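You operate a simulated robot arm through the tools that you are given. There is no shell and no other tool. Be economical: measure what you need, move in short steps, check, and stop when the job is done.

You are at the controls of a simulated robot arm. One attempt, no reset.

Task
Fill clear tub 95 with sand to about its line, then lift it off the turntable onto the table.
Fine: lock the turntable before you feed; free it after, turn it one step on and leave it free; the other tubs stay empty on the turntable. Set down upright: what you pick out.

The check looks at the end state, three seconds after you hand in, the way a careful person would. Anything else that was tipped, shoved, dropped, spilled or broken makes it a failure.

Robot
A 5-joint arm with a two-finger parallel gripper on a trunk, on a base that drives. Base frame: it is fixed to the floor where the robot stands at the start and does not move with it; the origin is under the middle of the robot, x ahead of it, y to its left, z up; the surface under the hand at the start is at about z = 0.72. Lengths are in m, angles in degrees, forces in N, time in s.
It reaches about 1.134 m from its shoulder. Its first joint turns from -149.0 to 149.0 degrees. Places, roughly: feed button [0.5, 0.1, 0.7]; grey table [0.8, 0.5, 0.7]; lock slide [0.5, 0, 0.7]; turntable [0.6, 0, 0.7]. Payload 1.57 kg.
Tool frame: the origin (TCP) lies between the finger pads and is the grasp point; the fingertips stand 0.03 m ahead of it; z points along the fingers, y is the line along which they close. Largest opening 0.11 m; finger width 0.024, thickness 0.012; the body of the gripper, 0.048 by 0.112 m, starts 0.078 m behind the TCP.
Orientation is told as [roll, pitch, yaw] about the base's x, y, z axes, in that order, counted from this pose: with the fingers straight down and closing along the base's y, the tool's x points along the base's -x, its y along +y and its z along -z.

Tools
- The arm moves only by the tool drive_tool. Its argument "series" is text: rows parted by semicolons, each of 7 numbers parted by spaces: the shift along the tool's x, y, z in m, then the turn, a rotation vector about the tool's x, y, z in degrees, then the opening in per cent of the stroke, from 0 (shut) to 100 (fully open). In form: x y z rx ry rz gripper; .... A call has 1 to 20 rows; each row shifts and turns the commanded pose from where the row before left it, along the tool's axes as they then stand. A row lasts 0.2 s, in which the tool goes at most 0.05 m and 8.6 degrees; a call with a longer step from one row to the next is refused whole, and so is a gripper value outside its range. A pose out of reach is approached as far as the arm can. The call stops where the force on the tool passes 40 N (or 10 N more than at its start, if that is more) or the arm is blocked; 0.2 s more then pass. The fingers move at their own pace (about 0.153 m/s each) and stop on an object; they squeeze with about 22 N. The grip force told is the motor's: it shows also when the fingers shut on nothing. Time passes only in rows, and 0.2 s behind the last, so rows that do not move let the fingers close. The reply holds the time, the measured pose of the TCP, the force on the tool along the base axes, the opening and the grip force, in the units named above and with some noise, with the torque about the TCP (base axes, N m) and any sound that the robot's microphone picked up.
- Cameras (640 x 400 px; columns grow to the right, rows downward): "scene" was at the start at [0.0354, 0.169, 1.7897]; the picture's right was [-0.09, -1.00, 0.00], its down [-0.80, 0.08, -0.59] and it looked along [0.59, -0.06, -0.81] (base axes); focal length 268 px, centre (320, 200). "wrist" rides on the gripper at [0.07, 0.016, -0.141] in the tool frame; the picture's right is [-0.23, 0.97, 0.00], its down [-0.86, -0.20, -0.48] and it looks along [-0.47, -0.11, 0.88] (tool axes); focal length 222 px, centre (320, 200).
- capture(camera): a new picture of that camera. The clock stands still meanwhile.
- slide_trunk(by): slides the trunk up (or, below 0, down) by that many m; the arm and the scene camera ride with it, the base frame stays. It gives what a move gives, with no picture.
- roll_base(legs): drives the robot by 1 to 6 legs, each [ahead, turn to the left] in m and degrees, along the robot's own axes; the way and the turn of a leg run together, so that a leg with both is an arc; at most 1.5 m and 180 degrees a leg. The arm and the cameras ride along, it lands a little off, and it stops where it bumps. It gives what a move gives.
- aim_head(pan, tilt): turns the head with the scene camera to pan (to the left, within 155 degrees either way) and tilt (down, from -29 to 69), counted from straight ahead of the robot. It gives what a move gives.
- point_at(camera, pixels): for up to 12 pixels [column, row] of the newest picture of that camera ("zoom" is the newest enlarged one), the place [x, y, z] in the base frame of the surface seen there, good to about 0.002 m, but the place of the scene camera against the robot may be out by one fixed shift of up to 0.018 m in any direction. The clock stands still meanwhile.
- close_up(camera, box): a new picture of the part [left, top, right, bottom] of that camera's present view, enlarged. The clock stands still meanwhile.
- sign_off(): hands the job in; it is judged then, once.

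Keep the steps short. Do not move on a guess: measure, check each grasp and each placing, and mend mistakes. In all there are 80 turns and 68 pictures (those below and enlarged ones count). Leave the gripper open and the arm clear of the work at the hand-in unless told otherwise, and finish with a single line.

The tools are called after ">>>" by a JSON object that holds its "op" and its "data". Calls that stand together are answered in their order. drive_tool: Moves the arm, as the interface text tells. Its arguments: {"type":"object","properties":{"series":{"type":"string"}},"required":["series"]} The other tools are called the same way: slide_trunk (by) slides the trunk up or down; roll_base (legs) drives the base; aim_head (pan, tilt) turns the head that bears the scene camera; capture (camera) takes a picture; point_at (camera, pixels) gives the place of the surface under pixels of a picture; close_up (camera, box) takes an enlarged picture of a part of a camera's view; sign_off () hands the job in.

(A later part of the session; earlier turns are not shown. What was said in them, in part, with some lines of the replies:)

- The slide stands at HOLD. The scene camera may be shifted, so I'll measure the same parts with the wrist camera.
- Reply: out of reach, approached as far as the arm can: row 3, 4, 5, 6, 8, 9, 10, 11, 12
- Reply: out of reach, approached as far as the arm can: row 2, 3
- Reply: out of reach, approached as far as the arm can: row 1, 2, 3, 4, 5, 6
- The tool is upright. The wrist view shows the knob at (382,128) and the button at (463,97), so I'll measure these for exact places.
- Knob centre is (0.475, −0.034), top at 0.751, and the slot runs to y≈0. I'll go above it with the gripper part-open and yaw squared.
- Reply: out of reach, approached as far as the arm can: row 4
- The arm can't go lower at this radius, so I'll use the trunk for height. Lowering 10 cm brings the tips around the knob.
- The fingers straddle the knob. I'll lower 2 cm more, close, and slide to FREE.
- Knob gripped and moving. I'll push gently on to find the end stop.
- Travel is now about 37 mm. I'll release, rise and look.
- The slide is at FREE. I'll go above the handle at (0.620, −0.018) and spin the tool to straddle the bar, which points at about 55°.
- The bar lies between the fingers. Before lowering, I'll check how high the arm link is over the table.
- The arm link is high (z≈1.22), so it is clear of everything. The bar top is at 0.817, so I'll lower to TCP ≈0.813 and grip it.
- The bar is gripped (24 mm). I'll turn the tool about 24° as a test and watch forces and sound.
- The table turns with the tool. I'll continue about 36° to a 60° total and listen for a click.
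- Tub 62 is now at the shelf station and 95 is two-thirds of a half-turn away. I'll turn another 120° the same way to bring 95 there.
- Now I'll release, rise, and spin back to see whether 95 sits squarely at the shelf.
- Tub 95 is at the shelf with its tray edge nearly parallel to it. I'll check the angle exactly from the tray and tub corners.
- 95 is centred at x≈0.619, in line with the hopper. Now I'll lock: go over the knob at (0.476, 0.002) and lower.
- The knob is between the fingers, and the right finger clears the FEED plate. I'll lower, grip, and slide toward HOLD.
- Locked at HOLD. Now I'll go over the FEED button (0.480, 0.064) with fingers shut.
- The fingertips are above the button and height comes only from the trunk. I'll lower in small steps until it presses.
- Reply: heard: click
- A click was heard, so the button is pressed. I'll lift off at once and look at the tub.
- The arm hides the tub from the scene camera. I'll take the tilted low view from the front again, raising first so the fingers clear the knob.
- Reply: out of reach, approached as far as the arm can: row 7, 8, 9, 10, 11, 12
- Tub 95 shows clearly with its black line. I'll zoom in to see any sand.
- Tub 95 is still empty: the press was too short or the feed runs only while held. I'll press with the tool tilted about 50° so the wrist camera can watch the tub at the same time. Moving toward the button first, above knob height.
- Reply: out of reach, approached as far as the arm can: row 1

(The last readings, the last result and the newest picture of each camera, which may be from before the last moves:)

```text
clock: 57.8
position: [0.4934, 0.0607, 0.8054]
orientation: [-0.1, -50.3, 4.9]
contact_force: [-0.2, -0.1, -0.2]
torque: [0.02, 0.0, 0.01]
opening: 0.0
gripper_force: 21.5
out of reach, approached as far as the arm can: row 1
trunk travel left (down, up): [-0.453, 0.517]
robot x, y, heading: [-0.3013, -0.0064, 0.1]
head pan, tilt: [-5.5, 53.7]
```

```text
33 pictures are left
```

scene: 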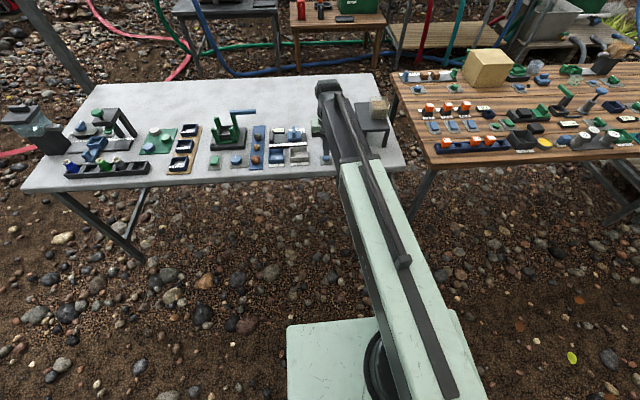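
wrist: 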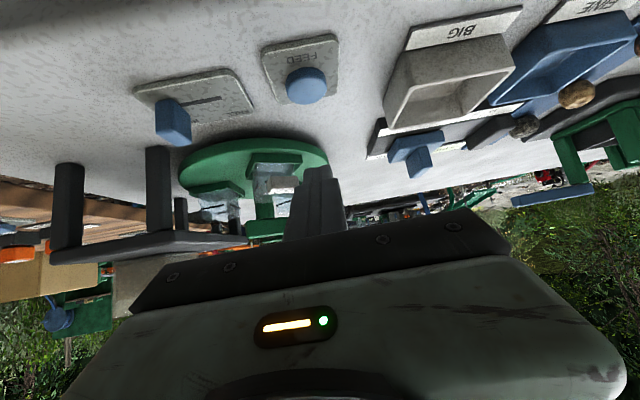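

The button is at (305,85), the TCP about 28 mm too far forward. I'll shift back, then lower and look.

>>> {"op": "drive_tool", "data": {"series": "0.018 0.006 -0.0216 0 0 0 0; 0 0 0 0 0 0 0"}}

>>> {"op": "slide_trunk", "data": {"by": -0.034}}

>>> {"op": "capture", "data": {"camera": "wrist"}}

```text
clock: 58.4
position: [0.4646, 0.0658, 0.8063]
orientation: [-0.2, -50.3, 4.9]
contact_force: [-0.5, -0.2, -1.7]
torque: [0.0, 0.02, -0.01]
opening: 0.0
gripper_force: 20.8
trunk travel left (down, up): [-0.453, 0.517]
robot x, y, heading: [-0.3052, -0.004, -0.0]
head pan, tilt: [-5.5, 53.7]
```

```text
clock: 59.2
position: [0.4652, 0.0646, 0.7719]
orientation: [-0.1, -50.2, 4.6]
contact_force: [0.4, 0.3, -1.6]
torque: [-0.01, -0.02, 0.03]
opening: 0.0
gripper_force: 21.2
trunk travel left (down, up): [-0.419, 0.551]
robot x, y, heading: [-0.2979, -0.0013, 0.1]
head pan, tilt: [-5.5, 53.7]
```

```text
32 pictures are left
```

wrist: 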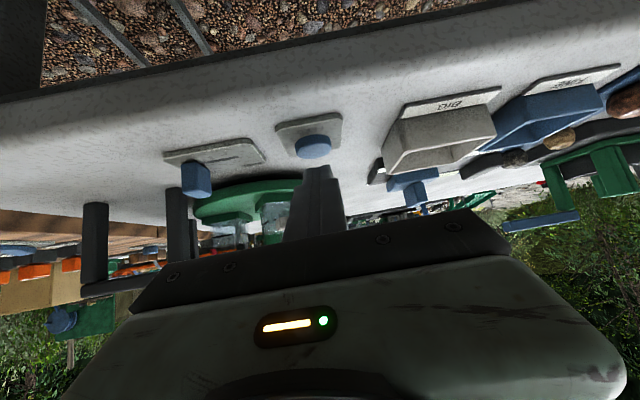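

The tip is just above the button, and tub 95 is visible near (222,235). I'll press down 14 mm and hold.

>>> {"op": "slide_trunk", "data": {"by": -0.014}}

>>> {"op": "close_up", "data": {"camera": "wrist", "box": [150, 170, 310, 270]}}

```text
clock: 59.8
position: [0.4658, 0.0639, 0.7579]
orientation: [-0.1, -50.4, 4.8]
contact_force: [1.2, -0.4, 3.1]
torque: [0.04, -0.07, 0.0]
opening: 0.0002
gripper_force: 21.0
trunk travel left (down, up): [-0.405, 0.565]
robot x, y, heading: [-0.3025, -0.0052, 0.3]
head pan, tilt: [-5.5, 53.7]
heard: click
```

```text
4.00 times, centred on (230, 220) of wrist
```

zoom: 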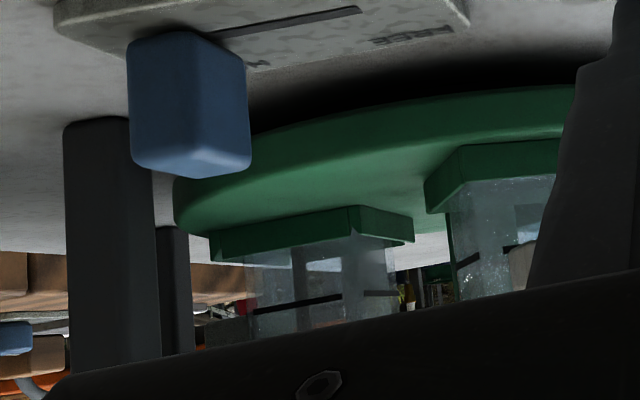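

The click came and the tub with its line is in view. I'll hold the press for 0.6 s and look.

>>> {"op": "drive_tool", "data": {"series": "0 0 0 0 0 0 0; 0 0 0 0 0 0 0"}}

>>> {"op": "close_up", "data": {"camera": "wrist", "box": [150, 170, 310, 270]}}

```text
clock: 60.4
position: [0.4659, 0.0632, 0.7572]
orientation: [-0.1, -50.4, 4.9]
contact_force: [2.3, 0.1, 3.6]
torque: [0.07, -0.09, -0.04]
opening: 0.0
gripper_force: 21.3
trunk travel left (down, up): [-0.405, 0.565]
robot x, y, heading: [-0.3027, -0.0019, 0.1]
head pan, tilt: [-5.5, 53.7]
```

```text
4.00 times, centred on (230, 220) of wrist
```

zoom: 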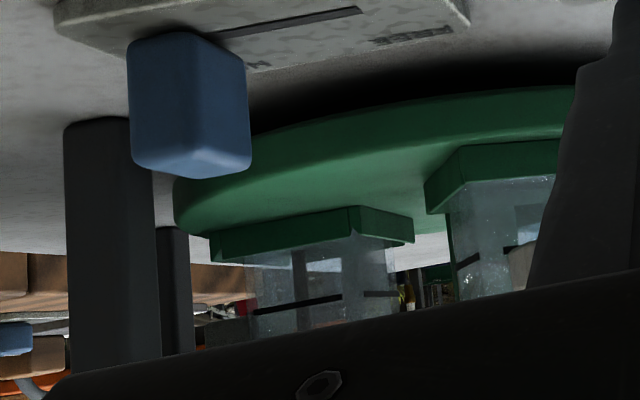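

No sand yet. I'll hold another second.

>>> {"op": "drive_tool", "data": {"series": "0 0 0 0 0 0 0; 0 0 0 0 0 0 0; 0 0 0 0 0 0 0; 0 0 0 0 0 0 0; 0 0 0 0 0 0 0"}}

>>> {"op": "close_up", "data": {"camera": "wrist", "box": [150, 170, 310, 270]}}

```text
clock: 61.6
position: [0.4652, 0.0643, 0.7574]
orientation: [0.0, -50.4, 4.8]
contact_force: [1.6, -0.4, 3.7]
torque: [0.02, -0.04, -0.01]
opening: 0.0
gripper_force: 21.9
trunk travel left (down, up): [-0.405, 0.565]
robot x, y, heading: [-0.301, -0.0029, -0.1]
head pan, tilt: [-5.5, 53.7]
```

```text
4.00 times, centred on (230, 220) of wrist
```

zoom: 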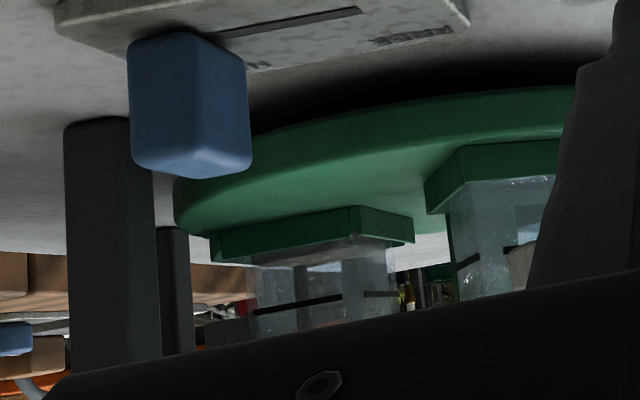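

A thin brown layer seems to be forming at the tub floor. I'll hold another 1.2 s and zoom tighter.

>>> {"op": "drive_tool", "data": {"series": "0 0 0 0 0 0 0; 0 0 0 0 0 0 0; 0 0 0 0 0 0 0; 0 0 0 0 0 0 0; 0 0 0 0 0 0 0"}}

>>> {"op": "close_up", "data": {"camera": "wrist", "box": [190, 210, 270, 260]}}

```text
clock: 62.8
position: [0.4641, 0.0649, 0.7573]
orientation: [-0.1, -50.3, 4.9]
contact_force: [-0.4, 0.0, 4.3]
torque: [0.02, -0.06, 0.01]
opening: 0.0
gripper_force: 21.5
trunk travel left (down, up): [-0.405, 0.565]
robot x, y, heading: [-0.3008, -0.0045, -0.0]
head pan, tilt: [-5.5, 53.7]
```

```text
8.00 times, centred on (230, 235) of wrist
```

zoom: 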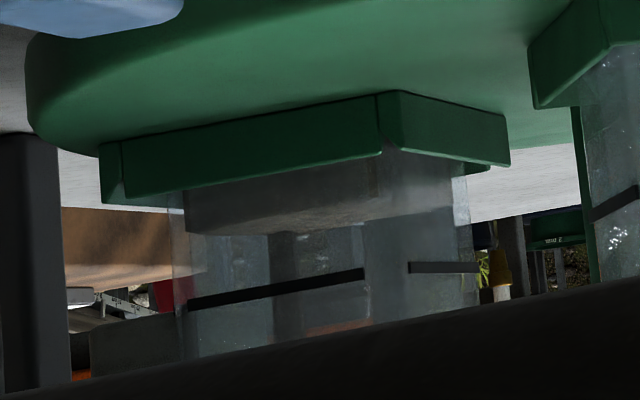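

Sand is rising: the top is now at about row 230 of the zoom and the line at about row 288. I'll hold another 1.2 s.

>>> {"op": "drive_tool", "data": {"series": "0 0 0 0 0 0 0; 0 0 0 0 0 0 0; 0 0 0 0 0 0 0; 0 0 0 0 0 0 0; 0 0 0 0 0 0 0"}}

>>> {"op": "close_up", "data": {"camera": "wrist", "box": [190, 210, 270, 260]}}

```text
clock: 64.0
position: [0.4651, 0.0641, 0.7576]
orientation: [-0.1, -50.4, 4.8]
contact_force: [-0.5, 1.0, 3.4]
torque: [0.03, -0.05, -0.01]
opening: 0.0
gripper_force: 20.8
trunk travel left (down, up): [-0.405, 0.565]
robot x, y, heading: [-0.3019, -0.0049, 0.1]
head pan, tilt: [-5.5, 53.7]
```

```text
8.00 times, centred on (230, 235) of wrist
```

zoom: 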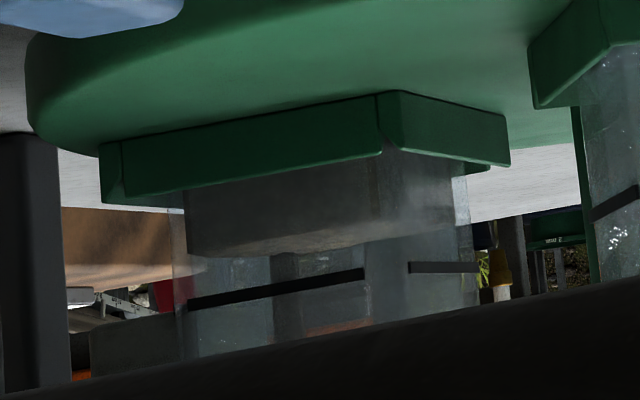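

Level is now about row 253, rising about 19 px/s with about 35 px to go. I'll hold 1.0 s more.

>>> {"op": "drive_tool", "data": {"series": "0 0 0 0 0 0 0; 0 0 0 0 0 0 0; 0 0 0 0 0 0 0; 0 0 0 0 0 0 0"}}

>>> {"op": "close_up", "data": {"camera": "wrist", "box": [190, 210, 270, 260]}}

```text
clock: 65.0
position: [0.4639, 0.0638, 0.757]
orientation: [-0.1, -50.3, 4.8]
contact_force: [-0.7, -1.0, 3.9]
torque: [0.03, -0.05, -0.04]
opening: 0.0
gripper_force: 21.3
trunk travel left (down, up): [-0.405, 0.565]
robot x, y, heading: [-0.3005, -0.0028, -0.0]
head pan, tilt: [-5.5, 53.7]
```

```text
8.00 times, centred on (230, 235) of wrist
```

zoom: 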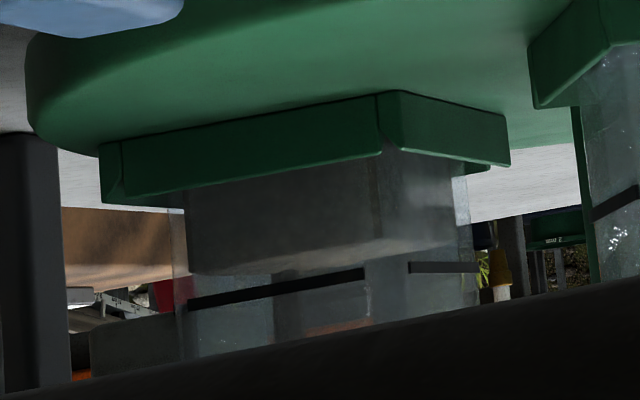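

Roughly 18 px (about 1 s) remains. I'll hold 0.4 s, then release.

>>> {"op": "drive_tool", "data": {"series": "0 0 0 0 0 0 0"}}

>>> {"op": "slide_trunk", "data": {"by": 0.014}}

>>> {"op": "close_up", "data": {"camera": "wrist", "box": [190, 200, 270, 250]}}

```text
clock: 65.4
position: [0.4644, 0.0649, 0.7565]
orientation: [-0.1, -50.5, 4.9]
contact_force: [-0.1, -0.3, 3.8]
torque: [0.01, -0.06, 0.04]
opening: 0.0001
gripper_force: 21.7
trunk travel left (down, up): [-0.405, 0.565]
robot x, y, heading: [-0.3003, -0.0051, -0.0]
head pan, tilt: [-5.5, 53.7]
```

```text
clock: 66.1
position: [0.465, 0.0649, 0.7724]
orientation: [-0.1, -50.3, 4.7]
contact_force: [-0.9, 0.2, -0.5]
torque: [0.02, -0.02, 0.03]
opening: 0.0
gripper_force: 21.6
trunk travel left (down, up): [-0.419, 0.551]
robot x, y, heading: [-0.3016, -0.005, 0.2]
head pan, tilt: [-5.5, 53.7]
```

```text
8.00 times, centred on (230, 225) of wrist
```

zoom: 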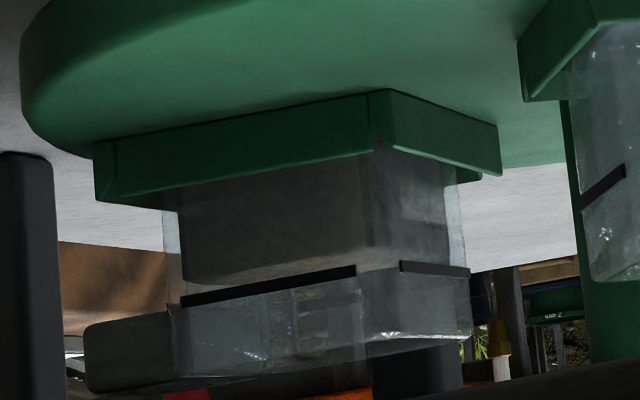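

The sand is close to the line. I'll zoom tighter to see how close.

>>> {"op": "close_up", "data": {"camera": "wrist", "box": [205, 215, 255, 247]}}

```text
12.50 times, centred on (230, 231) of wrist
```

zoom: 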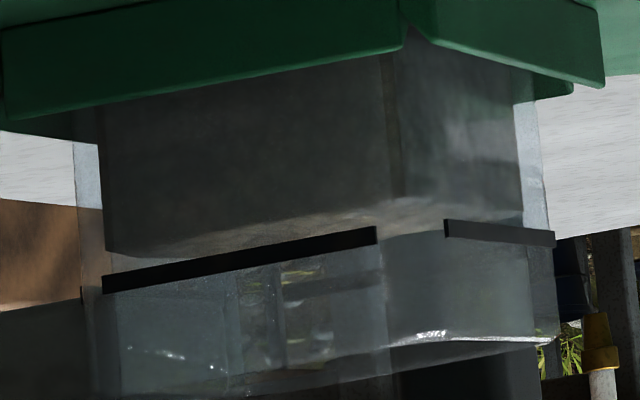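

The front edge of the sand is about 4 mm under the line, about 1 s of feed. I'll press once more briefly.

>>> {"op": "slide_trunk", "data": {"by": -0.014}}

>>> {"op": "drive_tool", "data": {"series": "0 0 0 0 0 0 0"}}

>>> {"op": "slide_trunk", "data": {"by": 0.014}}

>>> {"op": "close_up", "data": {"camera": "wrist", "box": [205, 215, 255, 247]}}

```text
clock: 66.7
position: [0.4647, 0.0642, 0.7581]
orientation: [0.0, -50.4, 4.8]
contact_force: [0.8, 0.1, 3.2]
torque: [0.01, -0.06, 0.01]
opening: 0.0
gripper_force: 20.9
trunk travel left (down, up): [-0.405, 0.565]
robot x, y, heading: [-0.3026, -0.0033, 0.1]
head pan, tilt: [-5.5, 53.7]
heard: click
```

```text
clock: 67.1
position: [0.4651, 0.0648, 0.7574]
orientation: [-0.1, -50.4, 4.8]
contact_force: [0.9, 0.3, 4.7]
torque: [-0.01, -0.07, -0.03]
opening: 0.0001
gripper_force: 21.6
trunk travel left (down, up): [-0.405, 0.565]
robot x, y, heading: [-0.3038, -0.0021, 0.0]
head pan, tilt: [-5.5, 53.7]
```

```text
clock: 67.7
position: [0.4641, 0.0647, 0.7723]
orientation: [-0.1, -50.3, 4.9]
contact_force: [-0.5, -0.2, -0.3]
torque: [0.0, -0.03, -0.02]
opening: 0.0
gripper_force: 21.4
trunk travel left (down, up): [-0.419, 0.551]
robot x, y, heading: [-0.2977, -0.0027, -0.0]
head pan, tilt: [-5.5, 53.7]
```

```text
12.50 times, centred on (230, 231) of wrist
```

zoom: 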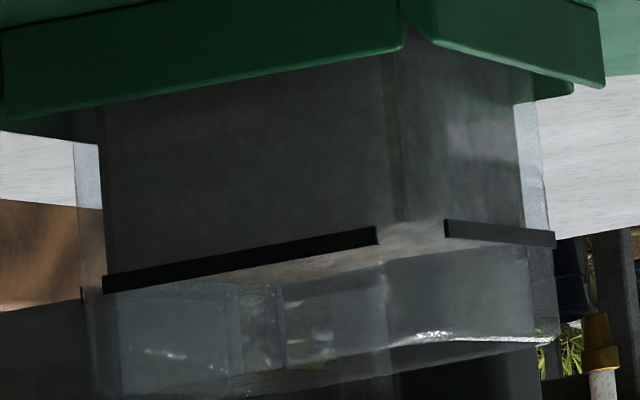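

The sand's front edge now sits right at the line. Next I'll free the lock: raise, set the tool upright, and go to the knob at HOLD (0.475, −0.035).

>>> {"op": "slide_trunk", "data": {"by": 0.19}}

>>> {"op": "drive_tool", "data": {"series": "0 0 0 0 8.4 0 0; 0 0 0 0 8.4 0 0; 0 0 0 0 8.4 0 0; 0 0 0 0 8.4 0 0; 0 0 0 0 8.4 0 0; 0 0 0 0 8.3 0 0; 0 0 0 0 0 4.8 40; 0 -0.033 0 0 0 0 40; 0 -0.033 0 0 0 0 40; 0 -0.033 0 0 0 0 40; 0 0 0 0 0 0 40"}}

```text
clock: 69.8
position: [0.4651, 0.0639, 0.9618]
orientation: [-0.1, -50.3, 4.9]
contact_force: [-0.3, 0.2, 0.2]
torque: [0.0, -0.01, 0.01]
opening: 0.0
gripper_force: 21.3
trunk travel left (down, up): [-0.609, 0.361]
robot x, y, heading: [-0.3036, 0.0013, 0.2]
head pan, tilt: [-5.5, 53.7]
```

```text
clock: 72.2
position: [0.4653, -0.0352, 0.8749]
orientation: [-0.1, 0.1, 0.0]
contact_force: [0.0, 0.1, -0.3]
torque: [0.01, 0.02, 0.02]
opening: 0.0439
gripper_force: 0.0
out of reach, approached as far as the arm can: row 1, 2, 3, 4, 5
trunk travel left (down, up): [-0.609, 0.361]
robot x, y, heading: [-0.3023, -0.0069, 0.0]
head pan, tilt: [-5.5, 53.7]
```

I'll shift 1 cm forward, lower around the knob, grip and slide to FREE, then release and check.

>>> {"op": "drive_tool", "data": {"series": "-0.0105 0 0 0 0 0 40; 0 0 0 0 0 0 40"}}

>>> {"op": "slide_trunk", "data": {"by": -0.111}}

>>> {"op": "drive_tool", "data": {"series": "0 0 0 0 0 0 0; 0 0 0 0 0 0 0; 0 0.01 0 0 0 0 0; 0 0.01 0 0 0 0 0; 0 0.01 0 0 0 0 0; 0 0.006 0 0 0 0 0; 0 0.002 0 0 0 0 0; 0 0 0 0 0 0 0; 0 0 0 0 0 0 40; 0 0 0 0 0 0 40"}}

>>> {"op": "slide_trunk", "data": {"by": 0.22}}

>>> {"op": "capture", "data": {"camera": "wrist"}}

```text
clock: 72.8
position: [0.4761, -0.0346, 0.875]
orientation: [-0.1, 0.0, -0.1]
contact_force: [-0.1, 0.8, 0.7]
torque: [0.03, -0.03, -0.01]
opening: 0.044
gripper_force: 0.1
trunk travel left (down, up): [-0.609, 0.361]
robot x, y, heading: [-0.303, -0.0057, 0.4]
head pan, tilt: [-5.5, 53.7]
```

```text
clock: 74.2
position: [0.4746, -0.0337, 0.7647]
orientation: [-0.1, 0.0, 0.0]
contact_force: [-0.2, -0.4, 0.3]
torque: [-0.01, 0.02, -0.01]
opening: 0.0444
gripper_force: 0.1
trunk travel left (down, up): [-0.498, 0.472]
robot x, y, heading: [-0.3027, -0.0048, 0.0]
head pan, tilt: [-5.5, 53.7]
```

```text
clock: 76.4
position: [0.4754, 0.004, 0.765]
orientation: [-0.1, 0.1, 0.0]
contact_force: [0.1, 0.0, -0.8]
torque: [-0.01, -0.03, 0.01]
opening: 0.044
gripper_force: 0.1
trunk travel left (down, up): [-0.498, 0.472]
robot x, y, heading: [-0.3007, -0.0076, 0.1]
head pan, tilt: [-5.5, 53.7]
```

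```text
clock: 78.7
position: [0.4765, 0.0055, 0.9843]
orientation: [-0.1, 0.0, -0.1]
contact_force: [-0.8, 0.1, -0.8]
torque: [-0.01, 0.03, -0.03]
opening: 0.044
gripper_force: 0.1
trunk travel left (down, up): [-0.718, 0.252]
robot x, y, heading: [-0.3003, -0.0031, 0.2]
head pan, tilt: [-5.5, 53.7]
```

```text
22 pictures are left
```

wrist: 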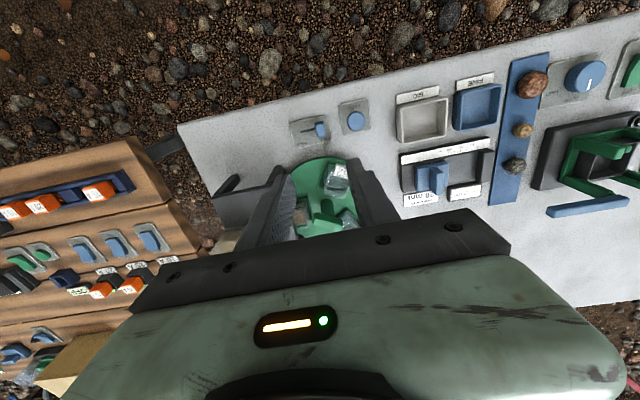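

The slide is at FREE. I'll go back over the handle, whose bar still lies along 55°, lower and grip.

>>> {"op": "drive_tool", "data": {"series": "-0.0359 -0.0055 0 0 0 0 40; -0.0359 -0.0055 0 0 0 0 40; -0.0359 -0.0055 0 0 0 0 40; -0.0359 -0.0055 0 0 0 0 40; 0 0 0 0 0 -7.87 40; 0 0 0 0 0 -7.87 40; 0 0 0 0 0 -7.87 40; 0 0 0 0 0 -7.87 40; 0 0 0 0 0 -7.87 40; 0 0 0 0 0 -7.87 40; 0 0 0 0 0 -7.87 40; 0 0 0 0 0 0 40"}}

>>> {"op": "slide_trunk", "data": {"by": -0.12}}

>>> {"op": "capture", "data": {"camera": "wrist"}}

```text
clock: 81.3
position: [0.619, -0.0189, 0.9834]
orientation: [-0.1, 0.1, 55.1]
contact_force: [-0.7, -1.5, -0.1]
torque: [-0.01, -0.03, -0.02]
opening: 0.044
gripper_force: 0.1
trunk travel left (down, up): [-0.718, 0.252]
robot x, y, heading: [-0.3056, -0.0043, 0.0]
head pan, tilt: [-5.5, 53.7]
```

```text
clock: 82.8
position: [0.6195, -0.0194, 0.8639]
orientation: [-0.1, 0.0, 55.1]
contact_force: [-0.1, -0.7, -0.6]
torque: [-0.02, -0.01, -0.02]
opening: 0.0442
gripper_force: 0.1
trunk travel left (down, up): [-0.598, 0.372]
robot x, y, heading: [-0.3012, -0.0046, -0.0]
head pan, tilt: [-5.5, 53.7]
```

```text
21 pictures are left
```

wrist: 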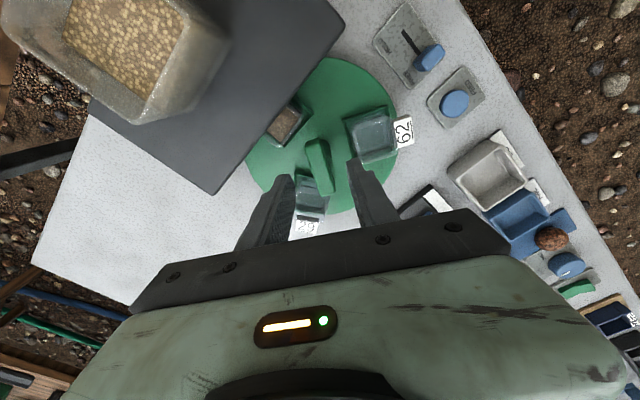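

The bar is between the fingers and the sand shows in tub 95 at (285,120). I'll nudge to centre, narrow the fingers slightly, lower and grip.

>>> {"op": "drive_tool", "data": {"series": "-0.0019 0.0007 0 0 0 0 35; 0 0 0 0 0 0 35"}}

>>> {"op": "slide_trunk", "data": {"by": -0.05}}

>>> {"op": "drive_tool", "data": {"series": "0 0 0 0 0 0 0; 0 0 0 0 0 0 0; 0 0 0 0 0 4 0; 0 0 0 0 0 6 0; 0 0 0 0 0 6 0; 0 0 0 0 0 6 0; 0 0 0 0 0 6 0; 0 0 0 0 0 6 0; 0 0 0 0 0 6 0; 0 0 0 0 0 0 0"}}

>>> {"op": "capture", "data": {"camera": "wrist"}}

```text
clock: 83.4
position: [0.6204, -0.0166, 0.8645]
orientation: [-0.1, 0.0, 55.0]
contact_force: [-0.3, -0.2, -0.4]
torque: [0.0, 0.0, -0.01]
opening: 0.0382
gripper_force: 0.0
trunk travel left (down, up): [-0.598, 0.372]
robot x, y, heading: [-0.3008, -0.0052, -0.1]
head pan, tilt: [-5.5, 53.7]
```

```text
clock: 84.3
position: [0.6184, -0.0163, 0.8145]
orientation: [-0.1, 0.1, 55.1]
contact_force: [0.1, 0.4, -0.2]
torque: [-0.01, 0.01, 0.01]
opening: 0.0384
gripper_force: 0.1
trunk travel left (down, up): [-0.548, 0.422]
robot x, y, heading: [-0.3025, -0.005, 0.0]
head pan, tilt: [-5.5, 53.7]
```

```text
clock: 86.5
position: [0.6208, -0.0156, 0.8141]
orientation: [-0.1, -0.1, 15.3]
contact_force: [15.7, -3.9, 0.4]
torque: [-0.14, 0.04, 3.62]
opening: 0.0397
gripper_force: 44.3
trunk travel left (down, up): [-0.548, 0.422]
robot x, y, heading: [-0.3036, -0.0058, 0.3]
head pan, tilt: [-5.5, 53.7]
```

```text
20 pictures are left
```

wrist: 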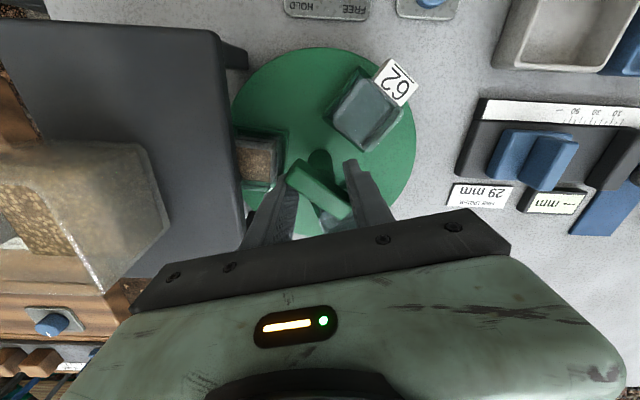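

The tool turned but the table did not: the opening was forced to 40 mm and torque is 3.6 Nm. I'll turn straight back, release, rise and check the slide.

>>> {"op": "drive_tool", "data": {"series": "0 0 0 0 0 -6 0; 0 0 0 0 0 -6 0; 0 0 0 0 0 -6 0; 0 0 0 0 0 -6 0; 0 0 0 0 0 -6 0; 0 0 0 0 0 -6 0; 0 0 0 0 0 -3.7 0; 0 0 0 0 0 0 0"}}

>>> {"op": "capture", "data": {"camera": "wrist"}}

>>> {"op": "close_up", "data": {"camera": "wrist", "box": [370, 0, 490, 75]}}

```text
clock: 88.3
position: [0.6184, -0.018, 0.8126]
orientation: [-0.1, 0.0, 54.8]
contact_force: [9.4, -7.2, -0.8]
torque: [0.59, 0.04, -0.03]
opening: 0.0229
gripper_force: 35.3
trunk travel left (down, up): [-0.548, 0.422]
robot x, y, heading: [-0.3034, -0.0045, 0.0]
head pan, tilt: [-5.5, 53.7]
```

```text
19 pictures are left
```

wrist: 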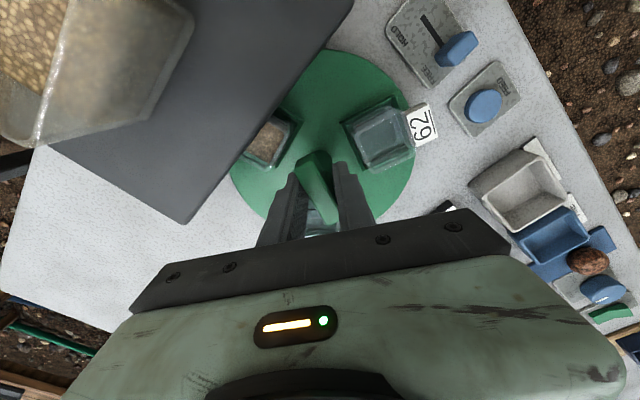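

```text
5.33 times, centred on (430, 38) of wrist
```

zoom: 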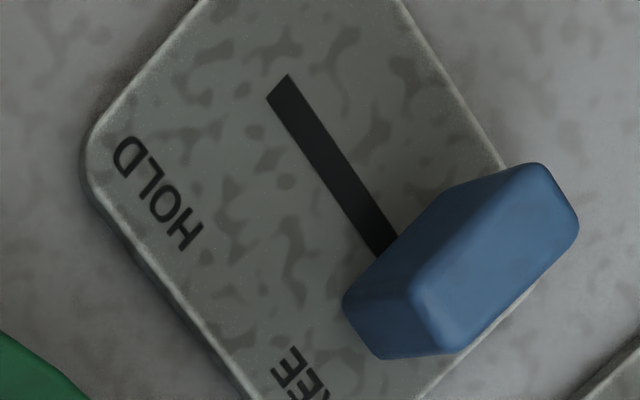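

The slide looks fully at FREE and the bar is firmly gripped now. I'll try a small 8° clockwise turn and read the torque.

>>> {"op": "drive_tool", "data": {"series": "0 0 0 0 0 2 0; 0 0 0 0 0 3 0; 0 0 0 0 0 3 0; 0 0 0 0 0 0 0"}}

>>> {"op": "drive_tool", "data": {"series": "0 0 0 0 0 -4 0; 0 0 0 0 0 -4 0; 0 0 0 0 0 -4 0; 0 0 0 0 0 -4 0; 0 0 0 0 0 0 0"}}

```text
clock: 89.3
position: [0.621, -0.017, 0.8139]
orientation: [-0.2, 0.0, 46.7]
contact_force: [10.8, -6.4, 0.3]
torque: [0.25, 0.15, -0.07]
opening: 0.0231
gripper_force: 35.5
trunk travel left (down, up): [-0.548, 0.422]
robot x, y, heading: [-0.301, -0.0023, 0.2]
head pan, tilt: [-5.5, 53.7]
```

```text
clock: 90.5
position: [0.6196, -0.0177, 0.8133]
orientation: [-0.1, -0.1, 62.7]
contact_force: [14.4, -8.9, 4.4]
torque: [0.37, -0.03, 0.01]
opening: 0.023
gripper_force: 35.5
trunk travel left (down, up): [-0.548, 0.422]
robot x, y, heading: [-0.303, -0.0034, -0.1]
head pan, tilt: [-5.5, 53.7]
```

There is no resistance either way here. I'll look whether the table actually moved with the tool, now at yaw 62.7.

>>> {"op": "capture", "data": {"camera": "wrist"}}

```text
17 pictures are left
```

wrist: 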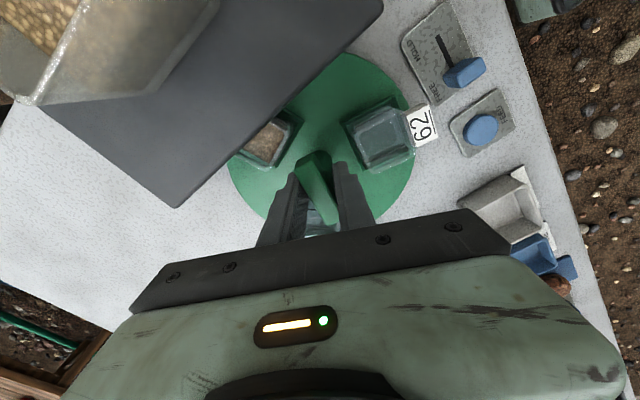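

The table follows now. I'll retry clockwise slowly to yaw ≈35 and watch the torque for a jam.

>>> {"op": "drive_tool", "data": {"series": "0 0 0 0 0 3 0; 0 0 0 0 0 3 0; 0 0 0 0 0 3 0; 0 0 0 0 0 3 0; 0 0 0 0 0 3 0; 0 0 0 0 0 3 0; 0 0 0 0 0 3 0; 0 0 0 0 0 3 0; 0 0 0 0 0 3 0; 0 0 0 0 0 0 0"}}

>>> {"op": "capture", "data": {"camera": "wrist"}}

```text
clock: 92.8
position: [0.6213, -0.0159, 0.8139]
orientation: [-0.1, 0.0, 35.8]
contact_force: [17.7, -5.9, 5.5]
torque: [-0.47, 0.32, 1.48]
opening: 0.0244
gripper_force: 36.4
trunk travel left (down, up): [-0.548, 0.422]
robot x, y, heading: [-0.3023, -0.0056, 0.3]
head pan, tilt: [-5.5, 53.7]
```

```text
16 pictures are left
```

wrist: 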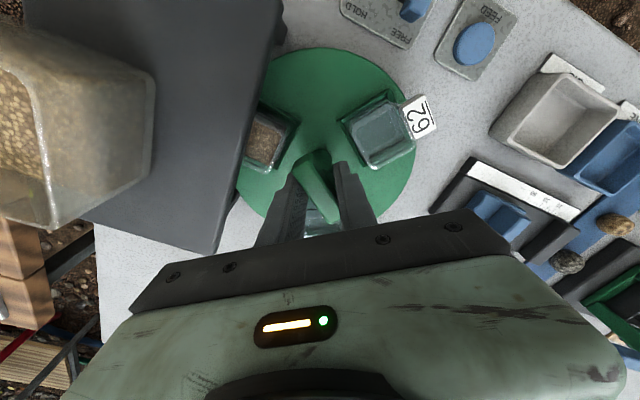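

It jams about 15° past the feed position clockwise, like an end stop (195° total). I'll turn the other way, counter-clockwise, watching the torque.

>>> {"op": "drive_tool", "data": {"series": "0 0 0 0 0 -4 0; 0 0 0 0 0 -5 0; 0 0 0 0 0 -6 0; 0 0 0 0 0 -6 0; 0 0 0 0 0 -6 0; 0 0 0 0 0 -6 0; 0 0 0 0 0 -6 0; 0 0 0 0 0 -6 0; 0 0 0 0 0 -6 0; 0 0 0 0 0 -6 0; 0 0 0 0 0 0 0"}}

>>> {"op": "capture", "data": {"camera": "wrist"}}

```text
clock: 95.2
position: [0.6198, -0.0173, 0.8135]
orientation: [-0.1, 0.1, 92.8]
contact_force: [21.3, -7.5, 8.4]
torque: [0.15, 0.08, -0.02]
opening: 0.023
gripper_force: 35.3
trunk travel left (down, up): [-0.548, 0.422]
robot x, y, heading: [-0.3021, -0.0026, -0.0]
head pan, tilt: [-5.5, 53.7]
```

```text
15 pictures are left
```

wrist: 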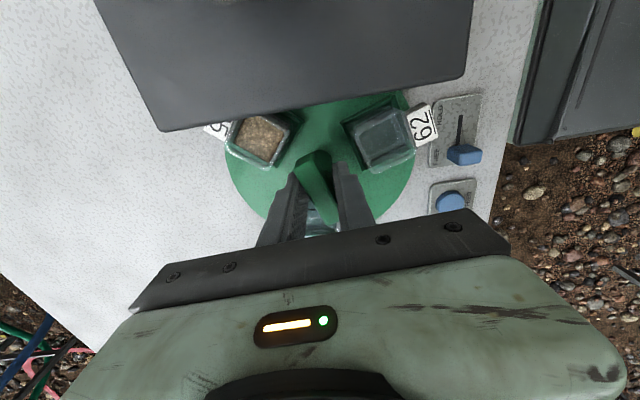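

It turns freely and 95 has come out from under the shelf. I'll continue 82° to complete one 120° step.

>>> {"op": "drive_tool", "data": {"series": "0 0 0 0 0 -6 0; 0 0 0 0 0 -6 0; 0 0 0 0 0 -6 0; 0 0 0 0 0 -6 0; 0 0 0 0 0 -6 0; 0 0 0 0 0 -6 0; 0 0 0 0 0 -6 0; 0 0 0 0 0 -6 0; 0 0 0 0 0 -6 0; 0 0 0 0 0 -6 0; 0 0 0 0 0 -6 0; 0 0 0 0 0 -6 0; 0 0 0 0 0 -6 0; 0 0 0 0 0 -4 0; 0 0 0 0 0 0 0"}}

>>> {"op": "drive_tool", "data": {"series": "0 0 0 0 0 0 36; 0 0 0 0 0 0 36"}}

>>> {"op": "slide_trunk", "data": {"by": 0.2}}

>>> {"op": "capture", "data": {"camera": "wrist"}}

```text
clock: 98.1
position: [0.6193, -0.0158, 0.8147]
orientation: [1.3, 0.2, 171.9]
contact_force: [1.7, -6.9, -7.0]
torque: [0.09, -0.4, -0.02]
opening: 0.0231
gripper_force: 35.6
out of reach, approached as far as the arm can: row 14
trunk travel left (down, up): [-0.548, 0.422]
robot x, y, heading: [-0.3031, -0.0027, -0.0]
head pan, tilt: [-5.5, 53.7]
stopped in row 14: the force on the tool passed its limit at 51 N (the readings are from after the stop); the commanded pose is now the measured one
```

```text
clock: 98.7
position: [0.6196, -0.0138, 0.8155]
orientation: [1.0, 0.2, 172.0]
contact_force: [-0.9, -0.6, 0.3]
torque: [0.0, 0.01, -0.01]
opening: 0.0398
gripper_force: 0.0
trunk travel left (down, up): [-0.548, 0.422]
robot x, y, heading: [-0.3041, -0.0028, -0.0]
head pan, tilt: [-5.5, 53.7]
```

```text
clock: 100.9
position: [0.6199, -0.0145, 1.0137]
orientation: [1.1, 0.2, 171.9]
contact_force: [0.3, 0.1, -0.5]
torque: [-0.05, -0.02, 0.03]
opening: 0.0393
gripper_force: 0.1
trunk travel left (down, up): [-0.748, 0.222]
robot x, y, heading: [-0.3035, -0.0091, 0.1]
head pan, tilt: [-5.5, 53.7]
```

```text
14 pictures are left
```

wrist: 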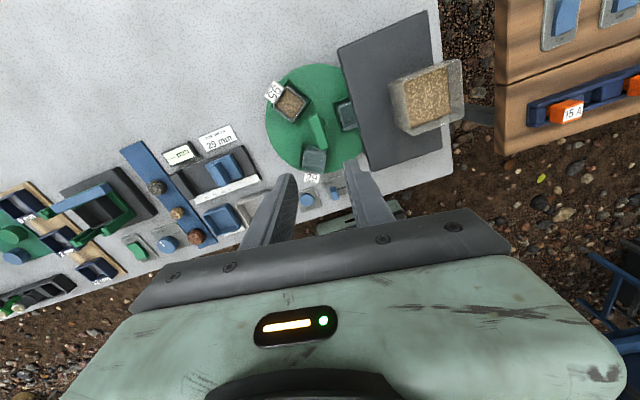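

All upright. 95 is now at (290,100) on the far left, and an empty tub stands at the shelf. I'll measure angles and 95's walls.

>>> {"op": "close_up", "data": {"camera": "wrist", "box": [250, 60, 380, 180]}}

>>> {"op": "point_at", "data": {"camera": "zoom", "pixels": [[135, 80], [198, 93], [200, 146], [165, 180], [108, 165], [150, 100], [165, 130], [67, 108], [274, 120], [265, 195], [213, 180], [225, 235]]}}

```text
3.33 times, centred on (315, 120) of wrist
```

zoom: 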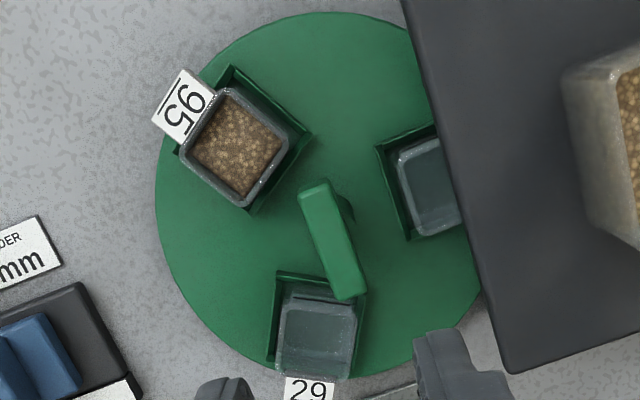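

```text
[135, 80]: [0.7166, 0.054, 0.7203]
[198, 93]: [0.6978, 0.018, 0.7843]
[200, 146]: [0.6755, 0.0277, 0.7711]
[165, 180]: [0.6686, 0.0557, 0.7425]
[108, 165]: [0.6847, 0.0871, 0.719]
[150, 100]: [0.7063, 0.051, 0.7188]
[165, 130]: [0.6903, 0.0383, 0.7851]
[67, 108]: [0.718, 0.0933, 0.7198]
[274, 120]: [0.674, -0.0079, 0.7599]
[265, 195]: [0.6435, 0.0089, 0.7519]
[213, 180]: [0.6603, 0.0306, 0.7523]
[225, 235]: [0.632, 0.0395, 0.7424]
```

The shelf tub is squared. Now I'll get 95's rim corners for the grasp.

>>> {"op": "point_at", "data": {"camera": "zoom", "pixels": [[226, 90], [286, 141], [241, 205], [184, 151], [257, 115], [264, 173], [212, 180], [237, 146], [215, 140], [260, 150]]}}

```text
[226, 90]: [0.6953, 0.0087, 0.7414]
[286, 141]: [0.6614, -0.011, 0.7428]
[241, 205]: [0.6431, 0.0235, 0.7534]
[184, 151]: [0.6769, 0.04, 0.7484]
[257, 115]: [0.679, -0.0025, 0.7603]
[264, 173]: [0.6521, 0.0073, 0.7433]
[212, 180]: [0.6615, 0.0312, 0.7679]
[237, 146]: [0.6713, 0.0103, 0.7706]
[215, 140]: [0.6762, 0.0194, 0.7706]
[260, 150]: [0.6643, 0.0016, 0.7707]
```

95's centre is about (0.671, 0.0115), its sides along ~29°, and the sand surface is at 0.7706. I'll spin to yaw 29 so the fingers close across the side walls, not the label, and go above it fully open.

>>> {"op": "drive_tool", "data": {"series": "0 0 0 0 0 8.4 50; 0 0 0 0 0 8.4 50; 0 0 0 0 0 8.4 50; 0 0 0 0 0 8.4 50; 0 0 0 0 0 8.4 50; 0 0 0 0 0 8.4 50; 0 0 0 0 0 8.4 50; 0 0 0 0 0 8.4 50; 0 0 0 0 0 8.4 50; 0 0 0 0 0 8.4 50; 0 0 0 0 0 8.4 50; 0 0 0 0 0 8.4 50; 0 0 0 0 0 8.4 50; 0 0 0 0 0 8.4 50; 0 0 0 0 0 8.4 50; 0 0 0 0 0 8.4 50; 0 0 0 0 0 8.4 80; -0.0286 -0.001 0 0 0 0 80; -0.0286 -0.001 0 0 0 0 80; 0 0 0 0 0 0 80"}}

>>> {"op": "slide_trunk", "data": {"by": -0.13}}

>>> {"op": "capture", "data": {"camera": "wrist"}}

```text
clock: 105.1
position: [0.644, 0.0083, 1.0154]
orientation: [-1.1, 0.4, 29.1]
contact_force: [-0.4, 0.1, -0.4]
torque: [0.0, 0.02, 0.07]
opening: 0.0882
gripper_force: 0.0
out of reach, approached as far as the arm can: row 19
trunk travel left (down, up): [-0.748, 0.222]
robot x, y, heading: [-0.3034, -0.0071, -0.0]
head pan, tilt: [-5.5, 53.7]
```

```text
clock: 106.7
position: [0.6436, 0.0076, 0.8838]
orientation: [-1.1, 0.4, 29.1]
contact_force: [-0.1, 0.0, -0.3]
torque: [-0.01, -0.02, -0.02]
opening: 0.0877
gripper_force: 0.0
trunk travel left (down, up): [-0.618, 0.352]
robot x, y, heading: [-0.3005, -0.0026, 0.2]
head pan, tilt: [-5.5, 53.7]
```

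```text
12 pictures are left
```

wrist: 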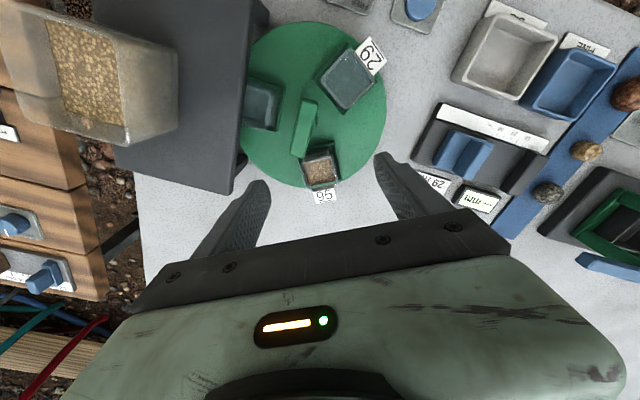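

The arm stopped at x=0.644, its outward limit. I'll roll the base 6 cm ahead; tips at 0.85 clear the handle bar at 0.817.

>>> {"op": "roll_base", "data": {"legs": [[0.06, 0]]}}

```text
clock: 107.7
position: [0.7037, 0.008, 0.8857]
orientation: [-1.1, 0.4, 29.1]
contact_force: [-0.4, -0.8, 0.0]
torque: [-0.01, 0.0, 0.02]
opening: 0.0882
gripper_force: 0.1
trunk travel left (down, up): [-0.618, 0.352]
robot x, y, heading: [-0.2423, -0.0038, 0.2]
head pan, tilt: [-5.5, 53.7]
```

Now I'll bring the TCP over the tub centre (0.671, 0.0115) and level the tool.

>>> {"op": "drive_tool", "data": {"series": "0.0269 0.019 0 0 0 0 80; 0 0 0 -0.77 -0.88 0 80; 0 0 0 0 0 0 80"}}

>>> {"op": "close_up", "data": {"camera": "wrist", "box": [220, 60, 440, 220]}}

>>> {"op": "point_at", "data": {"camera": "zoom", "pixels": [[250, 250], [280, 240], [300, 280]]}}

```text
clock: 108.5
position: [0.6715, 0.0111, 0.8841]
orientation: [-0.3, -0.5, 29.1]
contact_force: [0.0, -0.6, -0.2]
torque: [0.03, 0.0, 0.03]
opening: 0.0881
gripper_force: 0.0
trunk travel left (down, up): [-0.618, 0.352]
robot x, y, heading: [-0.2435, -0.004, 0.1]
head pan, tilt: [-5.5, 53.7]
```

```text
2.50 times, centred on (330, 140) of wrist
```

zoom: 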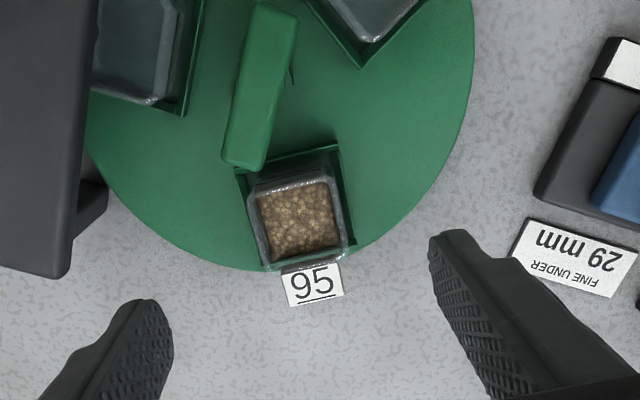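

```text
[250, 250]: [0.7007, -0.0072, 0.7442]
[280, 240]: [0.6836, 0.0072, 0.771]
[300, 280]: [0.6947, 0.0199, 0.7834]
```

I'll verify the centre from this clearer view.

>>> {"op": "point_at", "data": {"camera": "zoom", "pixels": [[298, 220], [262, 220], [336, 218], [298, 190], [300, 255], [315, 268], [252, 200], [343, 195]]}}

```text
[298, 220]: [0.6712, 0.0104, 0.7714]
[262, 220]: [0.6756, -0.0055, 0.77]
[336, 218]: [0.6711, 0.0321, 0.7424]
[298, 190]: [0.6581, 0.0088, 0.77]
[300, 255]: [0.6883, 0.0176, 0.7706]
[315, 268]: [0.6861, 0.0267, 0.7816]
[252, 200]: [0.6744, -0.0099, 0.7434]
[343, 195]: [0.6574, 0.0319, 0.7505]
```

Centre confirmed. I'll lower so the tips end just above the tray rim (tips about 0.757), then close.

>>> {"op": "slide_trunk", "data": {"by": -0.096}}

>>> {"op": "drive_tool", "data": {"series": "0 0 0 0 0 0 45; 0 0 0 0 0 0 0; 0 0 0 0 0 0 0; 0 0 0 0 0 0 0"}}

>>> {"op": "close_up", "data": {"camera": "wrist", "box": [220, 100, 440, 240]}}

```text
clock: 109.8
position: [0.6724, 0.0116, 0.7885]
orientation: [-0.3, -0.4, 29.0]
contact_force: [0.5, -0.2, 0.1]
torque: [-0.02, 0.03, -0.02]
opening: 0.0879
gripper_force: 0.0
trunk travel left (down, up): [-0.522, 0.448]
robot x, y, heading: [-0.2421, -0.0008, 0.1]
head pan, tilt: [-5.5, 53.7]
```

```text
clock: 110.8
position: [0.6724, 0.0104, 0.789]
orientation: [-0.4, -0.6, 29.2]
contact_force: [1.0, -1.0, 1.1]
torque: [0.06, 0.03, 0.02]
opening: 0.0393
gripper_force: 22.3
trunk travel left (down, up): [-0.522, 0.448]
robot x, y, heading: [-0.2408, -0.0037, -0.1]
head pan, tilt: [-5.5, 53.7]
```

```text
2.86 times, centred on (330, 170) of wrist
```

zoom: 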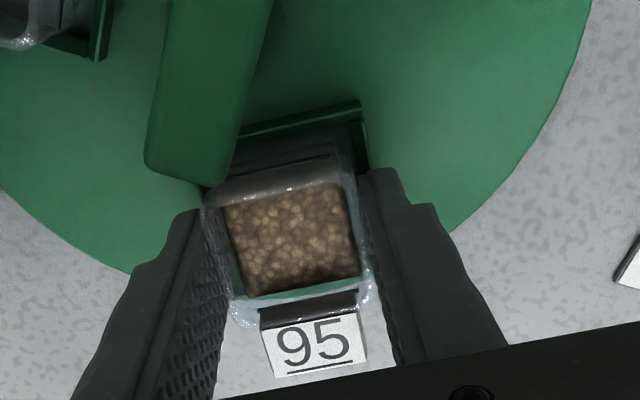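

The tub is gripped on its side walls (39 mm). I'll lift 10 cm straight up.

>>> {"op": "slide_trunk", "data": {"by": 0.1}}

>>> {"op": "capture", "data": {"camera": "wrist"}}

>>> {"op": "capture", "data": {"camera": "scene"}}

```text
clock: 112.1
position: [0.6717, 0.011, 0.8883]
orientation: [-0.3, -0.6, 29.1]
contact_force: [0.5, -0.7, -0.3]
torque: [-0.01, -0.01, -0.02]
opening: 0.0394
gripper_force: 21.6
trunk travel left (down, up): [-0.622, 0.348]
robot x, y, heading: [-0.2399, -0.0041, -0.0]
head pan, tilt: [-5.5, 53.7]
```

```text
9 pictures are left
```

wrist: 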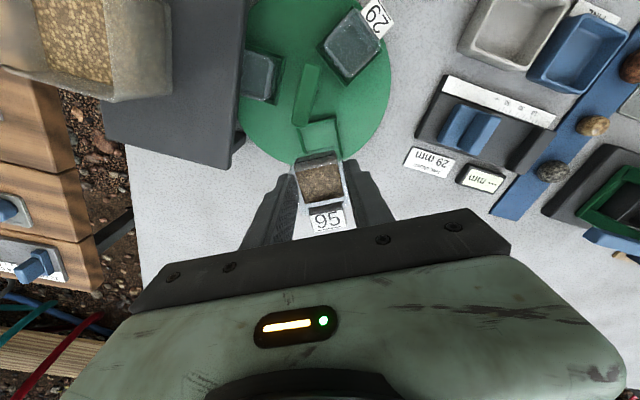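

```text
8 pictures are left
```

scene: 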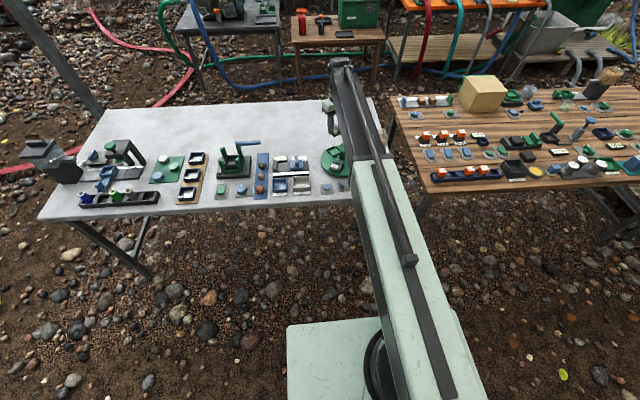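

The tub is lifted upright and the tray is empty. The clear white table behind the turntable looks suitable, so I'll check a few points there.

>>> {"op": "point_at", "data": {"camera": "scene", "pixels": [[310, 105], [310, 125], [300, 140], [325, 150], [315, 115]]}}

>>> {"op": "roll_base", "data": {"legs": [[0.15, 0]]}}

>>> {"op": "capture", "data": {"camera": "wrist"}}

```text
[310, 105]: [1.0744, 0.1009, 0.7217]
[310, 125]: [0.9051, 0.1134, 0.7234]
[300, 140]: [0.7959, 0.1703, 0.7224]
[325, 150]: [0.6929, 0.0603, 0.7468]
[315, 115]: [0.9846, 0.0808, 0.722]
```

```text
clock: 113.5
position: [0.8213, 0.012, 0.8886]
orientation: [-0.3, -0.5, 29.2]
contact_force: [0.5, 0.0, -0.3]
torque: [0.01, -0.01, 0.03]
opening: 0.0395
gripper_force: 22.4
trunk travel left (down, up): [-0.622, 0.348]
robot x, y, heading: [-0.0927, -0.0059, -0.1]
head pan, tilt: [-5.5, 53.7]
```

```text
7 pictures are left
```

wrist: 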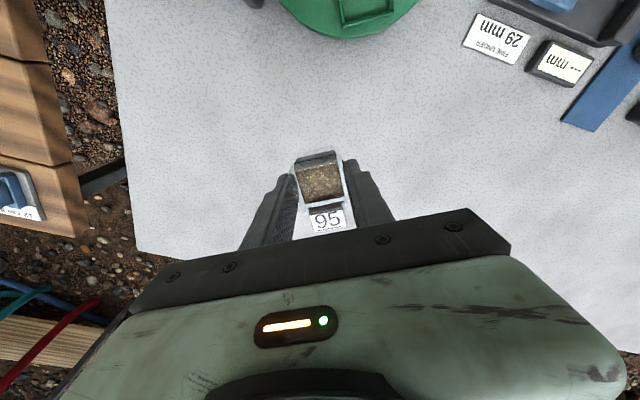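

The spot at (0.82, 0.012) is clear table. I'll lower to just above contact, then in small steps.

>>> {"op": "slide_trunk", "data": {"by": -0.115}}

>>> {"op": "slide_trunk", "data": {"by": -0.004}}

```text
clock: 114.9
position: [0.8227, 0.012, 0.7729]
orientation: [-0.2, -0.6, 29.1]
contact_force: [0.1, 0.9, -0.8]
torque: [-0.03, 0.0, -0.01]
opening: 0.039
gripper_force: 22.1
trunk travel left (down, up): [-0.507, 0.463]
robot x, y, heading: [-0.0902, -0.0065, -0.0]
head pan, tilt: [-5.5, 53.7]
```

```text
clock: 115.4
position: [0.8216, 0.0125, 0.7697]
orientation: [-0.3, -0.5, 29.2]
contact_force: [-0.4, -0.2, -0.4]
torque: [-0.01, -0.02, 0.01]
opening: 0.0394
gripper_force: 22.2
trunk travel left (down, up): [-0.503, 0.467]
robot x, y, heading: [-0.0917, -0.0067, 0.3]
head pan, tilt: [-5.5, 53.7]
```

>>> {"op": "slide_trunk", "data": {"by": -0.002}}

>>> {"op": "slide_trunk", "data": {"by": -0.0015}}

```text
clock: 116.0
position: [0.8222, 0.0126, 0.7676]
orientation: [-0.2, -0.5, 29.1]
contact_force: [0.8, -0.1, -0.9]
torque: [-0.01, -0.01, -0.01]
opening: 0.039
gripper_force: 22.4
trunk travel left (down, up): [-0.501, 0.469]
robot x, y, heading: [-0.0877, -0.0051, 0.3]
head pan, tilt: [-5.5, 53.7]
```

```text
clock: 116.5
position: [0.8231, 0.0111, 0.7654]
orientation: [-0.2, -0.5, 29.1]
contact_force: [-0.3, 0.2, 0.0]
torque: [0.04, 0.01, 0.02]
opening: 0.039
gripper_force: 22.1
trunk travel left (down, up): [-0.499, 0.471]
robot x, y, heading: [-0.0917, -0.0056, 0.3]
head pan, tilt: [-5.5, 53.7]
```

No contact yet; I'll continue in small steps.

>>> {"op": "slide_trunk", "data": {"by": -0.0015}}

>>> {"op": "slide_trunk", "data": {"by": -0.0012}}

```text
clock: 117.0
position: [0.8228, 0.0112, 0.7642]
orientation: [-0.2, -0.5, 29.1]
contact_force: [1.4, -1.1, 0.9]
torque: [0.02, 0.02, 0.02]
opening: 0.0393
gripper_force: 22.3
trunk travel left (down, up): [-0.498, 0.472]
robot x, y, heading: [-0.0915, -0.0085, 0.1]
head pan, tilt: [-5.5, 53.7]
```

```text
clock: 117.5
position: [0.8228, 0.0123, 0.7646]
orientation: [-0.3, -0.6, 29.0]
contact_force: [4.9, -1.1, 15.7]
torque: [0.1, -0.1, -0.05]
opening: 0.0394
gripper_force: 21.5
trunk travel left (down, up): [-0.496, 0.474]
robot x, y, heading: [-0.0887, -0.0059, -0.1]
head pan, tilt: [-5.5, 53.7]
```

Contact reads 15.7 N, so the tub stands on the table. I'll release slowly and rise.

>>> {"op": "drive_tool", "data": {"series": "0 0 0 0 0 0 40; 0 0 0 0 0 0 50; 0 0 0 0 0 0 70; 0 0 0 0 0 0 70"}}

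>>> {"op": "slide_trunk", "data": {"by": 0.2}}

>>> {"op": "capture", "data": {"camera": "wrist"}}

```text
clock: 118.5
position: [0.8221, 0.0123, 0.7627]
orientation: [-0.4, -0.5, 29.1]
contact_force: [-0.8, -0.8, -1.3]
torque: [-0.03, 0.03, -0.03]
opening: 0.0771
gripper_force: 0.1
trunk travel left (down, up): [-0.496, 0.474]
robot x, y, heading: [-0.0914, -0.0036, 0.0]
head pan, tilt: [-5.5, 53.7]
```

```text
clock: 120.7
position: [0.8216, 0.0119, 0.9637]
orientation: [-0.4, -0.5, 29.0]
contact_force: [1.2, -0.2, -1.3]
torque: [-0.01, -0.01, 0.01]
opening: 0.077
gripper_force: 0.1
trunk travel left (down, up): [-0.696, 0.274]
robot x, y, heading: [-0.0958, -0.0011, 0.1]
head pan, tilt: [-5.5, 53.7]
```

```text
6 pictures are left
```

wrist: 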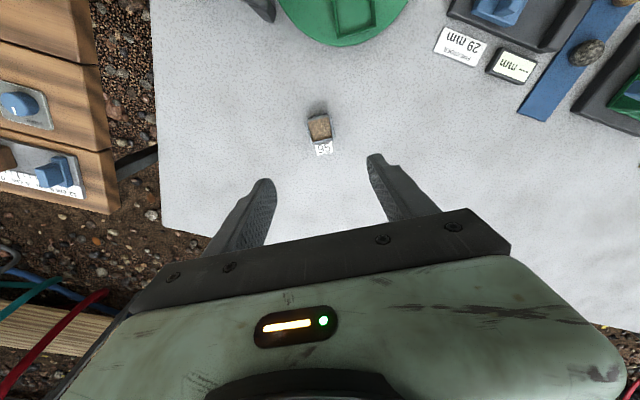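

The tub stands upright. I'll back the base off and open the gripper, then check the turntable and slide once more.

>>> {"op": "slide_trunk", "data": {"by": 0.12}}

>>> {"op": "roll_base", "data": {"legs": [[-0.2, 0]]}}

>>> {"op": "drive_tool", "data": {"series": "0 0 0 0 0 0 100; 0 0 0 0 0 0 100"}}

>>> {"op": "close_up", "data": {"camera": "wrist", "box": [180, 0, 500, 200]}}

```text
clock: 122.2
position: [0.8225, 0.0119, 1.0832]
orientation: [-0.3, -0.5, 29.0]
contact_force: [-0.5, 0.0, 0.2]
torque: [0.02, -0.01, -0.01]
opening: 0.077
gripper_force: 0.1
trunk travel left (down, up): [-0.816, 0.154]
robot x, y, heading: [-0.0871, -0.003, 0.2]
head pan, tilt: [-5.5, 53.7]
```

```text
clock: 123.8
position: [0.6215, 0.0111, 1.0828]
orientation: [-0.4, -0.5, 29.1]
contact_force: [-0.6, 0.9, 0.4]
torque: [0.02, -0.02, 0.02]
opening: 0.0771
gripper_force: 0.1
trunk travel left (down, up): [-0.816, 0.154]
robot x, y, heading: [-0.2938, -0.0027, 0.0]
head pan, tilt: [-5.5, 53.7]
```

```text
clock: 124.4
position: [0.6214, 0.0118, 1.0833]
orientation: [-0.3, -0.5, 29.1]
contact_force: [0.3, 0.1, 0.4]
torque: [-0.02, 0.02, -0.01]
opening: 0.11
gripper_force: 0.0
trunk travel left (down, up): [-0.816, 0.154]
robot x, y, heading: [-0.2938, -0.0051, 0.2]
head pan, tilt: [-5.5, 53.7]
```

```text
2.00 times, centred on (340, 100) of wrist
```

zoom: 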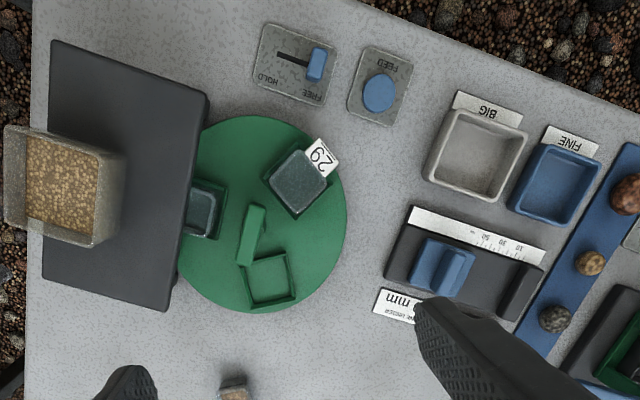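

The slide is at FREE, the two other tubs are empty and seated, nothing is spilled, and 95 stands on the table. Handing in.

>>> {"op": "sign_off", "data": {}}

```text
The job is handed in.
```

Tub 95 is filled to about its line and stands upright on the table; the turntable is one tub step (120°) on and left free, turned back counter-clockwise because it jammed clockwise, with the other two tubs empty on it.
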